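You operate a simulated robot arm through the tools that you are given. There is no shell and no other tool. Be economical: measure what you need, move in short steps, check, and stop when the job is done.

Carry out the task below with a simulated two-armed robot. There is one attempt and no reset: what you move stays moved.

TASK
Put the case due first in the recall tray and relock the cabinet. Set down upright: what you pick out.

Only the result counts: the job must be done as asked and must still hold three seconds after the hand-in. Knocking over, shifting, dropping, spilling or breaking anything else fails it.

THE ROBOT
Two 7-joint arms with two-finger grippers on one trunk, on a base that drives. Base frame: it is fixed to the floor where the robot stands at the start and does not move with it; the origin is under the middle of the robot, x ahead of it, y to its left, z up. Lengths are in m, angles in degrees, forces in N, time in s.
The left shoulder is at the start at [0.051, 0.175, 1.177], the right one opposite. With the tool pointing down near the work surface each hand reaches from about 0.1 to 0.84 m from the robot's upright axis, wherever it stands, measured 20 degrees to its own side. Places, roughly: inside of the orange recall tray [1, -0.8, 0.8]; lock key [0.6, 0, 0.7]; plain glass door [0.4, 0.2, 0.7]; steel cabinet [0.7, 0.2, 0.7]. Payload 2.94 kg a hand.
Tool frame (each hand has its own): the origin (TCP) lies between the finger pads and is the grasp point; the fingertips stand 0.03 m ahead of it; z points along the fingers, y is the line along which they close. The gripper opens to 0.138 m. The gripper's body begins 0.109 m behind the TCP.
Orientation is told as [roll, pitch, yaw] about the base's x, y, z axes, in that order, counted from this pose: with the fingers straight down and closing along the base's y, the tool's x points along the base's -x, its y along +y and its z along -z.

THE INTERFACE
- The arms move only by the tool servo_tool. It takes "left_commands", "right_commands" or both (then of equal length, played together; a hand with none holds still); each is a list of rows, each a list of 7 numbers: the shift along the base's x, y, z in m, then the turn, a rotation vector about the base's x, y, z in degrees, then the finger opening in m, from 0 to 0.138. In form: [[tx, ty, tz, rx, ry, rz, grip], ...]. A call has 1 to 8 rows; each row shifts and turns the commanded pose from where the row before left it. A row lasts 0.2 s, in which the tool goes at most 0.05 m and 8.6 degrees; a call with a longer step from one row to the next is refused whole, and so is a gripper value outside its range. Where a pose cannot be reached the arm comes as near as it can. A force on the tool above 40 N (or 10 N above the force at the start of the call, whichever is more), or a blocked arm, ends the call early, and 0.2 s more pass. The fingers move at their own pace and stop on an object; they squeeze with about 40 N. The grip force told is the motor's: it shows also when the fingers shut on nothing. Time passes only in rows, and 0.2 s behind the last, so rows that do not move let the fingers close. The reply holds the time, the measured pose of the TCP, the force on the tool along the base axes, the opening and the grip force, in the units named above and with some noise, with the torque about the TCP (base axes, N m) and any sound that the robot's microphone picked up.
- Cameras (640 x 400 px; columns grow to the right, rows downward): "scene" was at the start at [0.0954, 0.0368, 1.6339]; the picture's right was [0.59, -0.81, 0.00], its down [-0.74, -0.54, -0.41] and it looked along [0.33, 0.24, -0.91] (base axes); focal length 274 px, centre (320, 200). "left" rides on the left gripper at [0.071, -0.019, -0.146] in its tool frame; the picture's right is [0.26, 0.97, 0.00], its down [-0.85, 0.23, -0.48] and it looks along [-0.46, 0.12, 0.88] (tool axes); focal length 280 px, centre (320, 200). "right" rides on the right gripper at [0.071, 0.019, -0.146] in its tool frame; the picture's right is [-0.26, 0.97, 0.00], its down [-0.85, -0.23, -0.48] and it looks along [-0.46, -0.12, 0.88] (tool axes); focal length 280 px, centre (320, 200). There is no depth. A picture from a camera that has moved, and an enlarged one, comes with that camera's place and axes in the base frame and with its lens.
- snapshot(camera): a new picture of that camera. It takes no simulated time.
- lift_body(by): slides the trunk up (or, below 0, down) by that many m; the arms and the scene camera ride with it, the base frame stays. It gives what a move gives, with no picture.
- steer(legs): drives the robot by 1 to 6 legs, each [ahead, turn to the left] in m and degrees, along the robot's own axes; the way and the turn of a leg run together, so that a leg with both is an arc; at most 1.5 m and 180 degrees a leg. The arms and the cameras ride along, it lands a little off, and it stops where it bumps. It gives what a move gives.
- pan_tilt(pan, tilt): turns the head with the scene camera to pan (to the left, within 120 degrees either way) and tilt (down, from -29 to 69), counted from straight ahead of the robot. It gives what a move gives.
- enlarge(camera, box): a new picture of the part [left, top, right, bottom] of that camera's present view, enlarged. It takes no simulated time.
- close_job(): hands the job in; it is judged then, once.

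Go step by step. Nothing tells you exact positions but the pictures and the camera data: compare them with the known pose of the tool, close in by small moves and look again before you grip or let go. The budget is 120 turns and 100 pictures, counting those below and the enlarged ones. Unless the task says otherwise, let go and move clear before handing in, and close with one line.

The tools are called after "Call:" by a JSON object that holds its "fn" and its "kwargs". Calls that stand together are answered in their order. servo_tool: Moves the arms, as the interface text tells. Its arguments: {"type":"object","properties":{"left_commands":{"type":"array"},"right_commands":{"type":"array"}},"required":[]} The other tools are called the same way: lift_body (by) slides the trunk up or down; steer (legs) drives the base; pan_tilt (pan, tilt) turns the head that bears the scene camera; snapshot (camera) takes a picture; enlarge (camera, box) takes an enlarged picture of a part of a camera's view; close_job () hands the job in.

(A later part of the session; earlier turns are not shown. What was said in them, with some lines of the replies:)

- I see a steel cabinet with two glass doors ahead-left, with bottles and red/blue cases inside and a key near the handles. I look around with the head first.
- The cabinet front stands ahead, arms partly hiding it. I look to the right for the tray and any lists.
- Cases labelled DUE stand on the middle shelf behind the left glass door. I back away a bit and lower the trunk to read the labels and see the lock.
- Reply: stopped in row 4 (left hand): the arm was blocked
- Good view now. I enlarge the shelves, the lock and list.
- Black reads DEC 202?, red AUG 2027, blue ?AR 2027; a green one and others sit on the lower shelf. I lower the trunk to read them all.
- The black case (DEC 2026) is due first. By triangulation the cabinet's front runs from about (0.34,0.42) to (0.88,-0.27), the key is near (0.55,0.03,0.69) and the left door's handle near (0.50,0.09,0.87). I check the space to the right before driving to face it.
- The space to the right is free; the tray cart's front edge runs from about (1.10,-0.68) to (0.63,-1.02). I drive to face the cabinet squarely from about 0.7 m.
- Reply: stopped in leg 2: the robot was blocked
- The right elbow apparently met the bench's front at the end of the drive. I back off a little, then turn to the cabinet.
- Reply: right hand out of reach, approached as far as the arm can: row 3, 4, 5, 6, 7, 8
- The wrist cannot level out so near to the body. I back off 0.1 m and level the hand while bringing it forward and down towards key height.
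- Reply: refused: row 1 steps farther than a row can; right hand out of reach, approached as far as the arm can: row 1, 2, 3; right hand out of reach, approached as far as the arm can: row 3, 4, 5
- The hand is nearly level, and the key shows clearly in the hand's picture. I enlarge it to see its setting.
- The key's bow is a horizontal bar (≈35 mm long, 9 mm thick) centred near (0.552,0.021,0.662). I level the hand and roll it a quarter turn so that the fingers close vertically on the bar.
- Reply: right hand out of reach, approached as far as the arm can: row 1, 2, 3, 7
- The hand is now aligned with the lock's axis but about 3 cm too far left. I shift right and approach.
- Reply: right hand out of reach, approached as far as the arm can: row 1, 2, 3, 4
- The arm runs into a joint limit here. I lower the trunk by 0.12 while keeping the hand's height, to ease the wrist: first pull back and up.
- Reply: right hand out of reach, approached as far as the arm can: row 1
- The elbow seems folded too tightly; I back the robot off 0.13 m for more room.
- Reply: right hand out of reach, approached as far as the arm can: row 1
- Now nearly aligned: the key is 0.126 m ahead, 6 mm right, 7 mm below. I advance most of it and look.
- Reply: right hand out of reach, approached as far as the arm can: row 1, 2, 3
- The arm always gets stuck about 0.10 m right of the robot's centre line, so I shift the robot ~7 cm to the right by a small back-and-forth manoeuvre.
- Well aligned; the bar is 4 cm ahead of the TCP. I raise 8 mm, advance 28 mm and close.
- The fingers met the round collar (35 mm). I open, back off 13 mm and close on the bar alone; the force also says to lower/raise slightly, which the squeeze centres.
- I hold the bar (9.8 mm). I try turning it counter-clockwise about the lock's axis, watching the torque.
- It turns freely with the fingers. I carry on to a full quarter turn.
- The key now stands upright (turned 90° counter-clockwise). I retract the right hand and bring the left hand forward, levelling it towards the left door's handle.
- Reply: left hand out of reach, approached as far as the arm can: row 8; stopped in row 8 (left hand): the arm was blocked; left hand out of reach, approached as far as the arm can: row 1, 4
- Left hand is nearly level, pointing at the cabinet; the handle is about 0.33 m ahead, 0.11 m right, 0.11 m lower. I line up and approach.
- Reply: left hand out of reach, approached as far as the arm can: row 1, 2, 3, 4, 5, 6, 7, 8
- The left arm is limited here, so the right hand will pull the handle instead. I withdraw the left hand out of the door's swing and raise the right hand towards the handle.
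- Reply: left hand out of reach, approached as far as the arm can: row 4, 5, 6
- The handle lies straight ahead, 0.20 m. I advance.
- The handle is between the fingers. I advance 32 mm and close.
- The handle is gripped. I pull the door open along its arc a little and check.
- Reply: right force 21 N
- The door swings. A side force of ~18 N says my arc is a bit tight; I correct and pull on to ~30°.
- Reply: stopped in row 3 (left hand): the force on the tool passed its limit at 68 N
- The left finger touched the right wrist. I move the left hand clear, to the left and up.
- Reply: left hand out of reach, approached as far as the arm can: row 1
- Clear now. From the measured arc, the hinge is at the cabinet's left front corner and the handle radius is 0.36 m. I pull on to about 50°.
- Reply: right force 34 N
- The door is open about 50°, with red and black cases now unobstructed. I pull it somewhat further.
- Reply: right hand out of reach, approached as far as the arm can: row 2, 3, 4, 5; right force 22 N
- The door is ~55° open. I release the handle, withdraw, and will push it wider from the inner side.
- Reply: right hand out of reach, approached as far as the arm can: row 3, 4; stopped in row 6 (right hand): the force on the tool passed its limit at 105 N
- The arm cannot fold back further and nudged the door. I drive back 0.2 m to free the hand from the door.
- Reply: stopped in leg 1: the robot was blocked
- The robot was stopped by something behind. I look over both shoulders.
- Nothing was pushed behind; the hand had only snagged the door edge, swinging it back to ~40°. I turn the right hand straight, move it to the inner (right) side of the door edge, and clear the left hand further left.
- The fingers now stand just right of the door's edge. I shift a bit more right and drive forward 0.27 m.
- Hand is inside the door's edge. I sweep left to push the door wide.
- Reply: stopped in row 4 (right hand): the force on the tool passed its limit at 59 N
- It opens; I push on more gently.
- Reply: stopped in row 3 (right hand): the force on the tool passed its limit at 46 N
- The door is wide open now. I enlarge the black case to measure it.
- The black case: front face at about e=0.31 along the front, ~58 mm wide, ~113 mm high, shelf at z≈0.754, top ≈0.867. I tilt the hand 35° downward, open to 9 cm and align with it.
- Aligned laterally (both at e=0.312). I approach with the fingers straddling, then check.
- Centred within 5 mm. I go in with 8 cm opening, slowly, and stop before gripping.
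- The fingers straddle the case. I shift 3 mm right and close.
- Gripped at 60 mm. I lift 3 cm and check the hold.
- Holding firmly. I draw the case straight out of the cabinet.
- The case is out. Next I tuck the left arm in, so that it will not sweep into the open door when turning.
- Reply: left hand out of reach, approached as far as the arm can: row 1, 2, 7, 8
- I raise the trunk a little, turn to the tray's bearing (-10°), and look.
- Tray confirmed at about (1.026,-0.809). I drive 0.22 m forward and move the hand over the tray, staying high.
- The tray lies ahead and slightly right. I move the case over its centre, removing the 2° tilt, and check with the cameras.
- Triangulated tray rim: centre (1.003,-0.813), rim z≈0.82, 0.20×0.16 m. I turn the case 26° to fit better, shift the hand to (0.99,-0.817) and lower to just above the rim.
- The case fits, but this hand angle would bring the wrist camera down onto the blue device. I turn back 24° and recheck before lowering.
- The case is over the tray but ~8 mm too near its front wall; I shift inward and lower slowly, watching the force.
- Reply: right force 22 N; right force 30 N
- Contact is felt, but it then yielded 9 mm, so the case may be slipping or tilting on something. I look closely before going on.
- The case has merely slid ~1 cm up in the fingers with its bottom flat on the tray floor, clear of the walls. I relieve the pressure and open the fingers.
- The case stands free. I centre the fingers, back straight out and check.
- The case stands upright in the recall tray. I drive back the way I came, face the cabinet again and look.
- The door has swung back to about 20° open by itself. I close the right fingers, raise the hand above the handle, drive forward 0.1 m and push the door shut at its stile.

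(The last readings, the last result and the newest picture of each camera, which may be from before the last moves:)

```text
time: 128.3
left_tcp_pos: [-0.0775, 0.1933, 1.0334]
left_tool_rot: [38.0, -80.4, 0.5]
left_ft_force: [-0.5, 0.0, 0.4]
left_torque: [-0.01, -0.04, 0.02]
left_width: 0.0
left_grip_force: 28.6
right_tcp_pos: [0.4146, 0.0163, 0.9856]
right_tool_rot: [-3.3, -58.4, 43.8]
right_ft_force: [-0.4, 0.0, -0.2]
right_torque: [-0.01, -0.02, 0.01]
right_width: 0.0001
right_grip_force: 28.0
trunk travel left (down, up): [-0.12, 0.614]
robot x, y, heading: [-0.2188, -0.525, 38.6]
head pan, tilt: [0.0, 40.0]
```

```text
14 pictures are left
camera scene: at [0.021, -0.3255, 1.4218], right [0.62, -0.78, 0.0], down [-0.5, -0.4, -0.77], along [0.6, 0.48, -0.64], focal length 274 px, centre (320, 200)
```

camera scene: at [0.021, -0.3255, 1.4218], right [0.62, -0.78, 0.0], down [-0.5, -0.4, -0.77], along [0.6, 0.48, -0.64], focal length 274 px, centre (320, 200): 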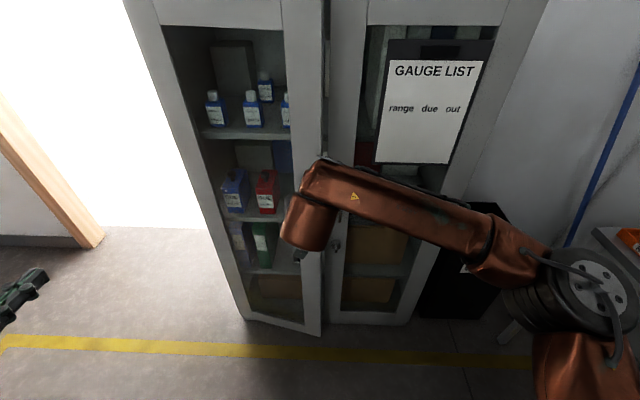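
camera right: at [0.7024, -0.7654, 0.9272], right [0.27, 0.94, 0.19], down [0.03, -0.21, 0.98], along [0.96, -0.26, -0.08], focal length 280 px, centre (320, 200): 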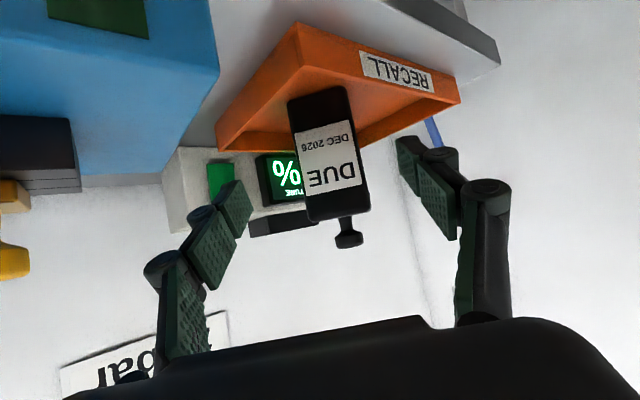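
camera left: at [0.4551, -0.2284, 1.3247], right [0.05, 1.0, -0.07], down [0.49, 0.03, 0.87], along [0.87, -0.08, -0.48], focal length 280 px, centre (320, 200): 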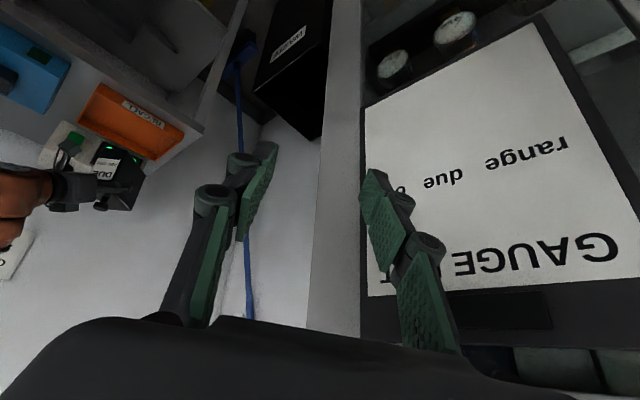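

The fingertips are about at the door. I push on gently.

Call:
{"fn": "servo_tool", "kwargs": {"right_commands": [[0.011, 0.0086, 0, 0, 0, 0, 0], [0.011, 0.0086, 0, 0, 0, 0, 0], [0.011, 0.0086, 0, 0, 0, 0, 0], [0.011, 0.0086, 0, 0, 0, 0, 0], [0.011, 0.0086, 0, 0, 0, 0, 0], [0.011, 0.0086, 0, 0, 0, 0, 0], [0.011, 0.0086, 0, 0, 0, 0, 0], [0.011, 0.0086, 0, 0, 0, 0, 0]]}}

Call:
{"fn": "servo_tool", "kwargs": {"right_commands": [[0.009, 0.007, 0, 0, 0, 0, 0], [0.009, 0.007, 0, 0, 0, 0, 0], [0.009, 0.007, 0, 0, 0, 0, 0], [0.009, 0.007, 0, 0, 0, 0, 0], [0.006, 0.0047, 0, 0, 0, 0, 0]]}}

Call:
{"fn": "snapshot", "kwargs": {"camera": "scene"}}

```text
time: 130.1
left_tcp_pos: [-0.0774, 0.1922, 1.0344]
left_tool_rot: [38.1, -80.3, 0.4]
left_ft_force: [0.1, 0.4, -1.2]
left_torque: [-0.02, 0.01, 0.0]
left_width: 0.0
left_grip_force: 28.3
right_tcp_pos: [0.5047, 0.083, 0.9864]
right_tool_rot: [-3.1, -58.5, 43.7]
right_ft_force: [1.1, 0.3, 0.0]
right_torque: [0.0, -0.03, 0.0]
right_width: 0.0
right_grip_force: 28.2
trunk travel left (down, up): [-0.12, 0.614]
robot x, y, heading: [-0.2198, -0.522, 38.4]
head pan, tilt: [0.0, 40.0]
```

```text
time: 130.6
left_tcp_pos: [-0.0767, 0.1883, 1.0374]
left_tool_rot: [39.0, -80.5, -0.7]
left_ft_force: [0.0, -0.5, 0.2]
left_torque: [-0.01, 0.01, 0.03]
left_width: 0.0003
left_grip_force: 28.2
right_tcp_pos: [0.5092, 0.0865, 0.988]
right_tool_rot: [-2.8, -58.0, 43.4]
right_ft_force: [-16.0, -20.8, 4.8]
right_torque: [0.03, -0.09, -0.32]
right_width: 0.0
right_grip_force: 28.4
trunk travel left (down, up): [-0.12, 0.614]
robot x, y, heading: [-0.2205, -0.5199, 38.4]
head pan, tilt: [0.0, 40.0]
stopped in row 2 (right hand): the force on the tool passed its limit at 53 N (the readings are from after the stop); the commanded pose is now the measured one
```

```text
13 pictures are left
camera scene: at [0.0185, -0.3311, 1.4233], right [0.62, -0.78, 0.0], down [-0.5, -0.4, -0.77], along [0.6, 0.48, -0.64], focal length 274 px, centre (320, 200)
```

scene: 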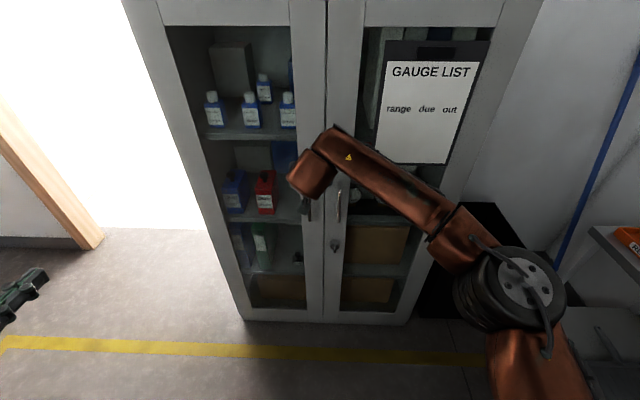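

The door appears shut. I withdraw, level the hand again and bring it down to the key.

Call:
{"fn": "servo_tool", "kwargs": {"right_commands": [[-0.03, -0.0235, 0, 0, 0, 0, 0], [-0.03, -0.0235, 0, 0, 0, 0, 0.02], [-0.03, -0.0235, 0, 0, 0, 0, 0.045], [-0.03, -0.0235, 0, 0, 0, 0, 0.045], [0.008, -0.01, -0.045, 4.9, -6.3, 0, 0.045], [0.008, -0.01, -0.045, 4.9, -6.3, 0, 0.045], [0.008, -0.01, -0.045, 4.9, -6.3, 0, 0.045], [0.008, -0.01, -0.045, 4.9, -6.3, 0, 0.045]]}}

Call:
{"fn": "servo_tool", "kwargs": {"right_commands": [[0.008, -0.01, -0.045, 0, 0, 0, 0.045], [0.008, -0.01, -0.045, 0, 0, 0, 0.045], [0.0, 0.0, -0.045, 0, 0, 0, 0.045], [0, 0, 0, 0, 0, 0, 0.045]]}}

Call:
{"fn": "snapshot", "kwargs": {"camera": "right"}}

```text
time: 132.4
left_tcp_pos: [-0.0802, 0.1998, 1.03]
left_tool_rot: [34.6, -80.7, 3.8]
left_ft_force: [0.1, 1.7, -1.2]
left_torque: [0.05, -0.04, -0.05]
left_width: 0.0
left_grip_force: 28.8
right_tcp_pos: [0.4177, -0.0341, 0.8058]
right_tool_rot: [-90.0, -86.7, 129.9]
right_ft_force: [0.6, 0.9, 1.5]
right_torque: [-0.04, -0.02, -0.16]
right_width: 0.045
right_grip_force: 0.0
trunk travel left (down, up): [-0.12, 0.614]
robot x, y, heading: [-0.2211, -0.5197, 38.4]
head pan, tilt: [0.0, 40.0]
```

```text
time: 133.4
left_tcp_pos: [-0.0753, 0.1909, 1.0352]
left_tool_rot: [38.5, -80.4, -0.2]
left_ft_force: [0.1, -1.2, 0.4]
left_torque: [-0.03, 0.02, 0.06]
left_width: 0.0
left_grip_force: 28.4
right_tcp_pos: [0.4391, -0.0639, 0.6708]
right_tool_rot: [-88.2, -87.0, 127.8]
right_ft_force: [0.1, 0.3, -0.7]
right_torque: [0.0, 0.06, 0.0]
right_width: 0.0449
right_grip_force: 0.0
trunk travel left (down, up): [-0.12, 0.614]
robot x, y, heading: [-0.2238, -0.5209, 38.5]
head pan, tilt: [0.0, 40.0]
```

```text
12 pictures are left
camera right: at [0.3156, -0.1458, 0.5982], right [-0.62, 0.75, 0.21], down [-0.25, -0.45, 0.86], along [0.74, 0.48, 0.46], focal length 280 px, centre (320, 200)
```

right: 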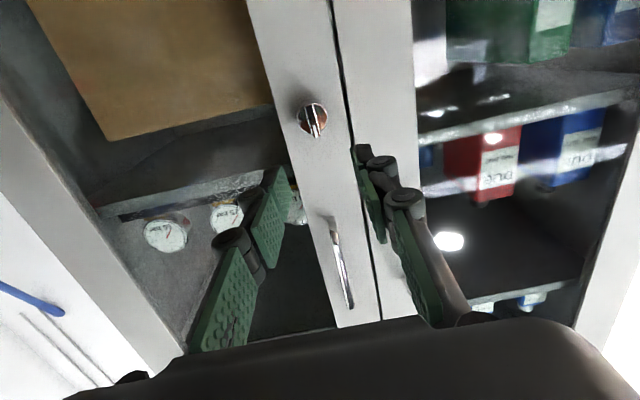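

The key is still upright, as left. I approach it to the same grip position as before.

Call:
{"fn": "servo_tool", "kwargs": {"right_commands": [[0.028, 0.021, -0.005, 0, 0, -1.5, 0.045], [0.028, 0.021, -0.005, 0, 0, 0, 0.045], [0.024, 0.0175, 0, 0, 0, 0, 0.045], [0, 0, 0, 0, 0, 0, 0.045]]}}

Call:
{"fn": "snapshot", "kwargs": {"camera": "right"}}

```text
time: 134.4
left_tcp_pos: [-0.0755, 0.1915, 1.0339]
left_tool_rot: [38.1, -80.4, 0.2]
left_ft_force: [0.4, 0.0, 0.5]
left_torque: [-0.03, -0.02, -0.03]
left_width: 0.0
left_grip_force: 28.7
right_tcp_pos: [0.5175, -0.0023, 0.6582]
right_tool_rot: [-86.7, -87.0, 124.8]
right_ft_force: [0.5, -0.1, -0.1]
right_torque: [0.0, -0.03, 0.0]
right_width: 0.0456
right_grip_force: 0.0
trunk travel left (down, up): [-0.12, 0.614]
robot x, y, heading: [-0.2225, -0.5204, 38.3]
head pan, tilt: [0.0, 40.0]
```

```text
11 pictures are left
camera right: at [0.3918, -0.0815, 0.5868], right [-0.6, 0.77, 0.21], down [-0.26, -0.44, 0.86], along [0.75, 0.47, 0.46], focal length 280 px, centre (320, 200)
```

right: 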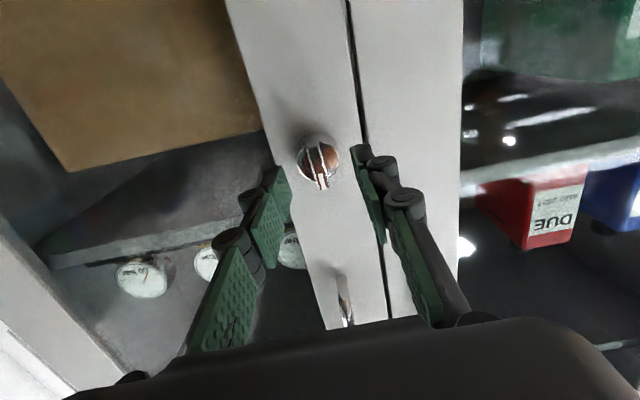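

Centred. I advance 17 mm and close on the bar.

Call:
{"fn": "servo_tool", "kwargs": {"right_commands": [[0.0145, 0.0085, 0.001, 0, 0, 0, 0.045], [0, 0, 0, 0, 0, 0, 0.03], [0, 0, 0, 0, 0, 0, 0.01], [0, 0, 0, 0, 0, 0, 0.0], [0, 0, 0, 0, 0, 0, 0.0]]}}

```text
time: 135.6
left_tcp_pos: [-0.0765, 0.1918, 1.0345]
left_tool_rot: [38.0, -80.4, 0.5]
left_ft_force: [-0.3, -0.4, -0.6]
left_torque: [-0.02, -0.02, 0.01]
left_width: 0.0
left_grip_force: 28.7
right_tcp_pos: [0.5313, 0.0054, 0.6595]
right_tool_rot: [-86.1, -87.0, 124.4]
right_ft_force: [-1.5, 3.0, -0.9]
right_torque: [0.12, -0.1, 0.06]
right_width: 0.0097
right_grip_force: 37.0
trunk travel left (down, up): [-0.12, 0.614]
robot x, y, heading: [-0.2208, -0.5193, 38.5]
head pan, tilt: [0.0, 40.0]
```

The bar is gripped (9.7 mm). I turn it clockwise back to horizontal.

Call:
{"fn": "servo_tool", "kwargs": {"right_commands": [[0, 0, 0, 6.3, 4.93, 0, 0], [0, 0, 0, 6.3, 4.93, 0, 0], [0, 0, 0, 6.3, 4.93, 0, 0], [0, 0, 0, 6.3, 4.93, 0, 0], [0, 0, 0, 6.3, 4.93, 0, 0], [0, 0, 0, 6.3, 4.93, 0, 0]]}}

Call:
{"fn": "servo_tool", "kwargs": {"right_commands": [[0, 0, 0, 6.3, 4.93, 0, 0], [0, 0, 0, 6.3, 4.93, 0, 0], [0, 0, 0, 6.3, 4.93, 0, 0], [0, 0, 0, 6.3, 4.93, 0, 0], [0, 0, 0, 6.3, 4.93, 0, 0], [0, 0, 0, 4.5, 3.5, 0, 0], [0, 0, 0, 0, 0, 0, 0]]}}

```text
time: 137.0
left_tcp_pos: [-0.0781, 0.1933, 1.0332]
left_tool_rot: [37.6, -80.3, 0.8]
left_ft_force: [0.9, -0.5, -1.2]
left_torque: [0.0, -0.06, -0.01]
left_width: 0.0001
left_grip_force: 27.9
right_tcp_pos: [0.5314, 0.0069, 0.66]
right_tool_rot: [89.7, -45.0, -51.5]
right_ft_force: [-17.2, 17.2, -2.1]
right_torque: [0.18, -0.31, 0.18]
right_width: 0.0098
right_grip_force: 37.4
trunk travel left (down, up): [-0.12, 0.614]
robot x, y, heading: [-0.2194, -0.5238, 38.6]
head pan, tilt: [0.0, 40.0]
```

```text
time: 138.6
left_tcp_pos: [-0.0769, 0.1935, 1.0336]
left_tool_rot: [37.6, -80.5, 0.8]
left_ft_force: [-0.6, -0.7, -0.5]
left_torque: [0.04, 0.01, -0.01]
left_width: 0.0
left_grip_force: 28.6
right_tcp_pos: [0.5311, 0.0063, 0.6589]
right_tool_rot: [90.1, 0.6, -51.6]
right_ft_force: [-15.2, 18.0, 0.1]
right_torque: [0.0, -0.02, 0.57]
right_width: 0.01
right_grip_force: 36.9
trunk travel left (down, up): [-0.12, 0.614]
robot x, y, heading: [-0.2241, -0.521, 38.3]
head pan, tilt: [0.0, 40.0]
```

The key is back at its original setting (same hand angle as at first grip). I release, withdraw and inspect.

Call:
{"fn": "servo_tool", "kwargs": {"right_commands": [[0, 0, 0, 0, 0, 0, 0.03], [0, 0, 0, 0, 0, 0, 0.045], [-0.024, -0.019, 0, 0, 0, 0, 0.045], [-0.03, -0.0235, 0, 0, 0, 0, 0.045], [-0.03, -0.0235, 0, 0, 0, 0, 0.045]]}}

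Call:
{"fn": "snapshot", "kwargs": {"camera": "right"}}

Call:
{"fn": "snapshot", "kwargs": {"camera": "scene"}}

```text
time: 139.8
left_tcp_pos: [-0.0761, 0.1922, 1.0338]
left_tool_rot: [38.4, -80.5, 0.0]
left_ft_force: [-0.3, 0.4, -0.4]
left_torque: [0.02, 0.01, -0.03]
left_width: 0.0
left_grip_force: 28.4
right_tcp_pos: [0.4531, -0.0618, 0.6603]
right_tool_rot: [90.1, 0.8, -51.9]
right_ft_force: [0.3, -0.9, 0.7]
right_torque: [0.01, 0.01, 0.0]
right_width: 0.045
right_grip_force: 0.0
trunk travel left (down, up): [-0.12, 0.614]
robot x, y, heading: [-0.221, -0.5192, 38.6]
head pan, tilt: [0.0, 40.0]
```

```text
10 pictures are left
camera right: at [0.2925, -0.0974, 0.6795], right [0.17, -0.22, 0.96], down [0.15, -0.96, -0.24], along [0.97, 0.18, -0.13], focal length 280 px, centre (320, 200)
```

right: 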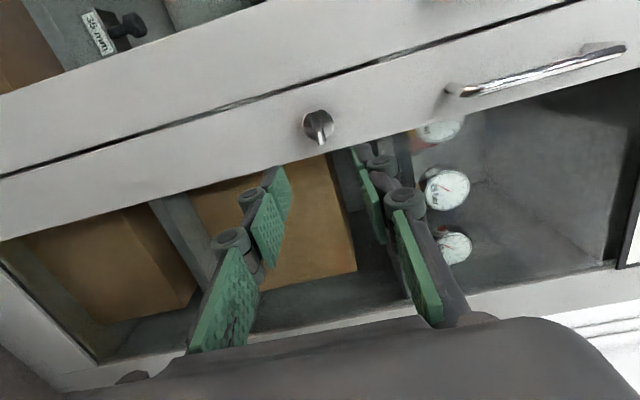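

```text
9 pictures are left
camera scene: at [0.0208, -0.3267, 1.422], right [0.62, -0.78, 0.0], down [-0.5, -0.4, -0.77], along [0.6, 0.48, -0.64], focal length 274 px, centre (320, 200)
```

scene: 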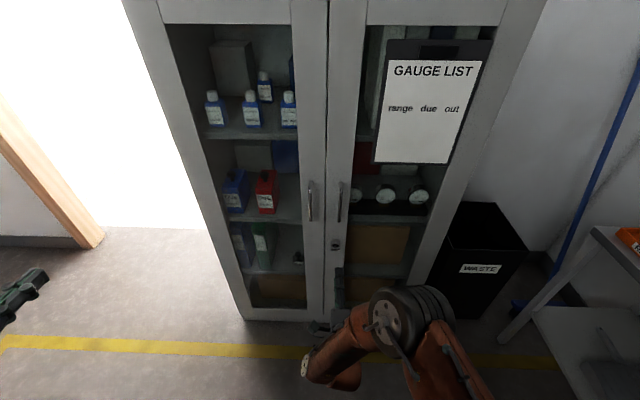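

The key's bar is horizontal again and the door looks shut. I check the seam closely, and the tray once more.

Call:
{"fn": "enlarge", "kwargs": {"camera": "scene", "box": [280, 150, 370, 270]}}

Call:
{"fn": "enlarge", "kwargs": {"camera": "right", "box": [240, 60, 400, 160]}}

```text
3.33 times, centred on (325, 210) of scene
camera zoom: at [0.0208, -0.3267, 1.422], right [0.62, -0.78, 0.0], down [-0.5, -0.4, -0.77], along [0.6, 0.48, -0.64], focal length 913 px, centre (303, 167)
```

zoom: 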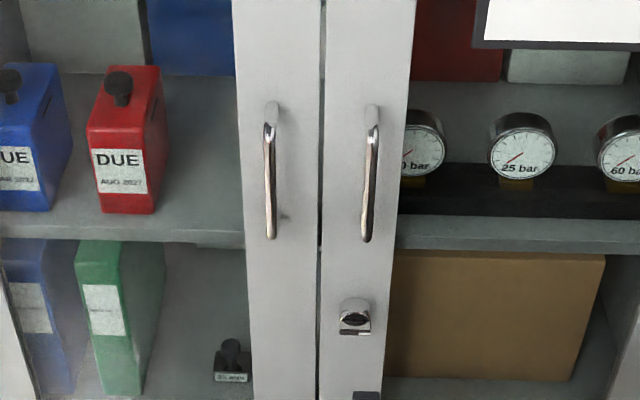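

```text
4.00 times, centred on (320, 110) of right
camera zoom: at [0.2925, -0.0974, 0.6795], right [0.17, -0.22, 0.96], down [0.15, -0.96, -0.24], along [0.97, 0.18, -0.13], focal length 1122 px, centre (320, 560)
```

zoom: 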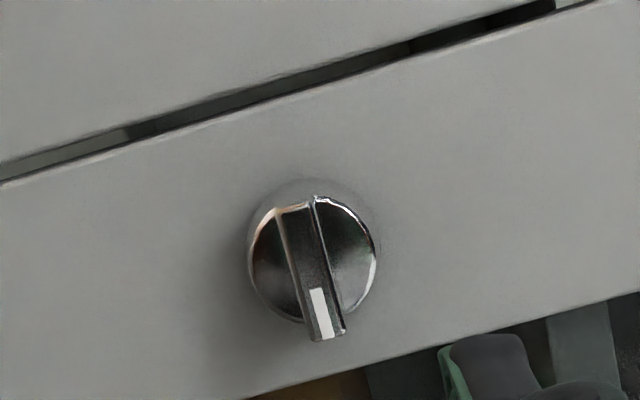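

Doors look flush and the key's mark points as at the start. To be certain the lock holds, I make a gentle pull test on the left handle: first roll the hand back and move up to it.

Call:
{"fn": "servo_tool", "kwargs": {"right_commands": [[-0.025, -0.02, 0.01, -6.3, -4.93, 0, 0.06], [-0.025, -0.02, 0.02, -6.3, -4.93, 0, 0.06], [0, 0, 0.03, -6.3, -4.93, 0, 0.06], [0, 0, 0.03, -6.3, -4.93, 0, 0.06], [0, 0, 0.03, -6.3, -4.93, 0, 0.06], [-0.0138, 0.0177, 0.03, -6.3, -4.93, 0, 0.06], [-0.0138, 0.0177, 0.03, -6.3, -4.93, 0, 0.06], [-0.0138, 0.0177, 0.025, -6.3, -4.93, 0, 0.06]]}}

Call:
{"fn": "servo_tool", "kwargs": {"right_commands": [[-0.0138, 0.0177, 0, -6.3, -4.93, 0, 0.06], [0, 0, 0, -6.3, -4.93, 0, 0.06], [0, 0, 0, -6.3, -4.93, 0, 0.06], [0, 0, 0, -2, -1.6, 0, 0.06]]}}

```text
time: 141.6
left_tcp_pos: [-0.0771, 0.1916, 1.0349]
left_tool_rot: [38.0, -80.5, 0.1]
left_ft_force: [0.1, 0.6, 0.0]
left_torque: [0.03, -0.01, 0.01]
left_width: 0.0
left_grip_force: 28.8
right_tcp_pos: [0.3604, -0.0489, 0.8639]
right_tool_rot: [89.8, -63.5, -51.6]
right_ft_force: [0.6, 0.0, -0.8]
right_torque: [0.03, 0.01, 0.0]
right_width: 0.0602
right_grip_force: 0.2
trunk travel left (down, up): [-0.12, 0.614]
robot x, y, heading: [-0.2192, -0.5193, 38.7]
head pan, tilt: [0.0, 40.0]
```

```text
time: 142.6
left_tcp_pos: [-0.0762, 0.1916, 1.0333]
left_tool_rot: [38.2, -80.4, 0.2]
left_ft_force: [-0.6, -0.1, 0.0]
left_torque: [0.02, 0.0, -0.02]
left_width: 0.0
left_grip_force: 28.3
right_tcp_pos: [0.3458, -0.0307, 0.8637]
right_tool_rot: [-6.5, -89.9, 44.5]
right_ft_force: [-1.0, -0.3, 0.1]
right_torque: [0.01, 0.0, -0.02]
right_width: 0.06
right_grip_force: 0.1
trunk travel left (down, up): [-0.12, 0.614]
robot x, y, heading: [-0.223, -0.5214, 38.6]
head pan, tilt: [0.0, 40.0]
```

Aligned with the handle (0.19 m ahead). I advance, grip, and pull 1.5 cm lightly.

Call:
{"fn": "servo_tool", "kwargs": {"right_commands": [[0.0325, 0.0255, 0, 0, 0, 0, 0.06], [0.0325, 0.0255, 0, 0, 0, 0, 0.06], [0.0325, 0.0255, 0, 0, 0, 0, 0.06], [0.0325, 0.0255, 0, 0, 0, 0, 0.06], [0.017, 0.0133, 0, 0, 0, 0, 0.06], [0, 0, 0, 0, 0, 0, 0.06]]}}

Call:
{"fn": "snapshot", "kwargs": {"camera": "right"}}

```text
time: 144.0
left_tcp_pos: [-0.0763, 0.1921, 1.0336]
left_tool_rot: [38.2, -80.4, 0.3]
left_ft_force: [0.5, 0.5, 1.4]
left_torque: [-0.01, -0.01, 0.02]
left_width: 0.0
left_grip_force: 29.1
right_tcp_pos: [0.4921, 0.0869, 0.8661]
right_tool_rot: [33.9, -89.8, 4.2]
right_ft_force: [0.3, -0.1, -0.5]
right_torque: [0.02, 0.01, 0.0]
right_width: 0.0601
right_grip_force: 0.1
trunk travel left (down, up): [-0.12, 0.614]
robot x, y, heading: [-0.2219, -0.523, 38.3]
head pan, tilt: [0.0, 40.0]
```

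```text
6 pictures are left
camera right: at [0.3636, 0.0099, 0.7957], right [-0.6, 0.76, 0.26], down [-0.23, -0.48, 0.85], along [0.77, 0.45, 0.46], focal length 280 px, centre (320, 200)
```

right: 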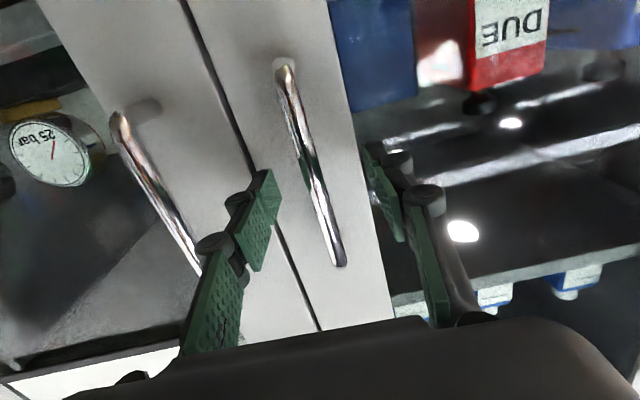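

Call:
{"fn": "servo_tool", "kwargs": {"right_commands": [[0, 0, 0, 0, 0, 0, 0.03], [0, 0, 0, 0, 0, 0, 0.01], [0, 0, 0, 0, 0, 0, 0.0], [0, 0, 0, 0, 0, 0, 0.0], [-0.006, -0.0045, 0, 0, 0, 0, 0.0], [-0.006, -0.0045, 0, 0, 0, 0, 0.0]]}}

```text
time: 145.4
left_tcp_pos: [-0.0734, 0.1944, 1.0336]
left_tool_rot: [37.6, -80.2, 0.8]
left_ft_force: [-1.0, 0.2, 0.1]
left_torque: [-0.02, 0.0, 0.03]
left_width: 0.0
left_grip_force: 28.7
right_tcp_pos: [0.483, 0.0793, 0.8673]
right_tool_rot: [122.6, -89.9, -84.5]
right_ft_force: [18.2, 13.7, 7.5]
right_torque: [0.35, -0.54, 0.01]
right_width: 0.0108
right_grip_force: 37.6
trunk travel left (down, up): [-0.12, 0.614]
robot x, y, heading: [-0.223, -0.5221, 38.6]
head pan, tilt: [0.0, 40.0]
```

Call:
{"fn": "enlarge", "kwargs": {"camera": "right", "box": [160, 0, 400, 300]}}

Call:
{"fn": "servo_tool", "kwargs": {"right_commands": [[-0.004, -0.003, 0, 0, 0, 0, 0.0], [-0.004, -0.003, 0, 0, 0, 0, 0.0], [0, 0, 0, 0, 0, 0, 0.0]]}}

```text
1.33 times, centred on (280, 150) of right
camera zoom: at [0.3557, 0.0037, 0.7949], right [-0.6, 0.76, 0.26], down [-0.23, -0.48, 0.85], along [0.77, 0.44, 0.46], focal length 374 px, centre (373, 267)
```

zoom: 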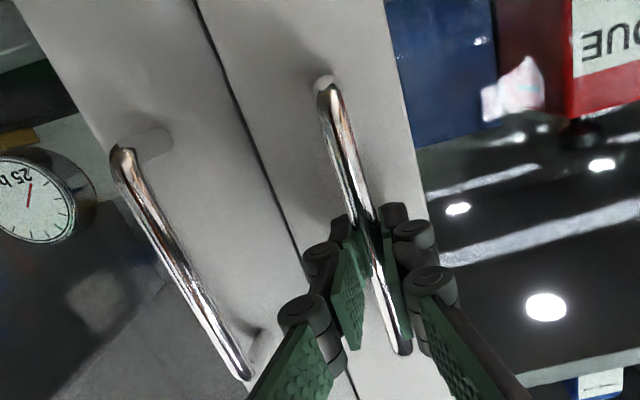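

```text
time: 146.2
left_tcp_pos: [-0.0715, 0.1959, 1.0318]
left_tool_rot: [37.8, -79.9, 0.8]
left_ft_force: [0.0, -0.7, 0.0]
left_torque: [0.0, -0.02, -0.01]
left_width: 0.0001
left_grip_force: 28.7
right_tcp_pos: [0.4767, 0.0745, 0.8631]
right_tool_rot: [48.4, -89.8, -10.3]
right_ft_force: [20.2, 15.9, 10.6]
right_torque: [-0.06, -0.07, -0.02]
right_width: 0.011
right_grip_force: 37.5
trunk travel left (down, up): [-0.12, 0.614]
robot x, y, heading: [-0.223, -0.5218, 38.6]
head pan, tilt: [0.0, 40.0]
```

The seam stays shut under ~25 N while the fingers slip on the bar: the door is locked. I release and withdraw, then take a final look at cabinet and tray.

Call:
{"fn": "servo_tool", "kwargs": {"right_commands": [[0, 0, 0, 0, 0, 0, 0.03], [0, 0, 0, 0, 0, 0, 0.06], [-0.03, -0.0235, 0, 0, 0, 0, 0.06], [-0.03, -0.0235, 0, 0, 0, 0, 0.06], [-0.03, -0.0235, 0, 0, 0, 0, 0.06]]}}

Call:
{"fn": "pan_tilt", "kwargs": {"pan": -45, "tilt": 30}}

Call:
{"fn": "enlarge", "kwargs": {"camera": "scene", "box": [160, 60, 480, 260]}}

```text
time: 147.4
left_tcp_pos: [-0.0776, 0.1916, 1.036]
left_tool_rot: [38.1, -80.5, 0.2]
left_ft_force: [0.4, 0.1, 0.9]
left_torque: [0.02, -0.04, 0.01]
left_width: 0.0
left_grip_force: 28.4
right_tcp_pos: [0.3812, -0.0025, 0.8664]
right_tool_rot: [53.6, -89.9, -15.4]
right_ft_force: [0.4, -0.2, 0.5]
right_torque: [0.02, -0.04, 0.02]
right_width: 0.0601
right_grip_force: 0.1
trunk travel left (down, up): [-0.12, 0.614]
robot x, y, heading: [-0.2212, -0.5233, 38.4]
head pan, tilt: [0.0, 40.0]
```

```text
time: 148.5
left_tcp_pos: [-0.0776, 0.192, 1.0346]
left_tool_rot: [38.1, -80.5, 0.2]
left_ft_force: [-0.3, -0.2, -0.8]
left_torque: [-0.01, -0.01, -0.01]
left_width: 0.0001
left_grip_force: 27.5
right_tcp_pos: [0.3791, -0.0026, 0.8648]
right_tool_rot: [33.8, -89.8, 4.3]
right_ft_force: [0.0, -0.6, 0.6]
right_torque: [0.0, -0.02, -0.01]
right_width: 0.0599
right_grip_force: 0.1
trunk travel left (down, up): [-0.12, 0.614]
robot x, y, heading: [-0.22, -0.5221, 38.7]
head pan, tilt: [-45.0, 30.0]
```

```text
2.00 times, centred on (320, 160) of scene
camera zoom: at [0.0443, -0.3896, 1.4373], right [-0.11, -0.99, 0.0], down [-0.5, 0.06, -0.87], along [0.86, -0.1, -0.5], focal length 548 px, centre (320, 280)
```

zoom: 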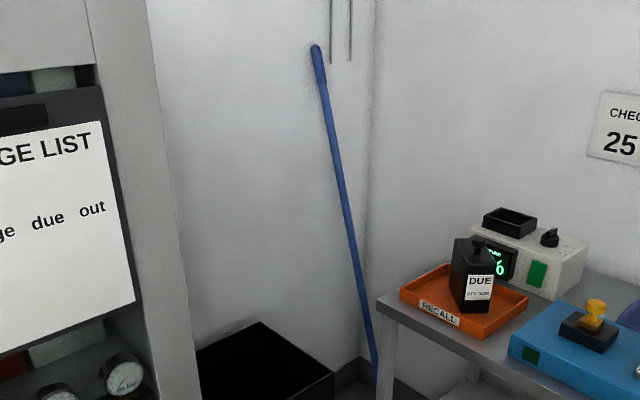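

The black case (DEC 2026) stands upright in the recall tray, and the cabinet is shut and locked. The hands are clear, so I hand in.

Call:
{"fn": "close_job", "kwargs": {}}

```text
The job is handed in.
```

I put the black case, marked DEC 2026 and so due first, upright in the recall tray, then shut and relocked the cabinet. A pull test of about 25 N on the left door's handle did not open it.
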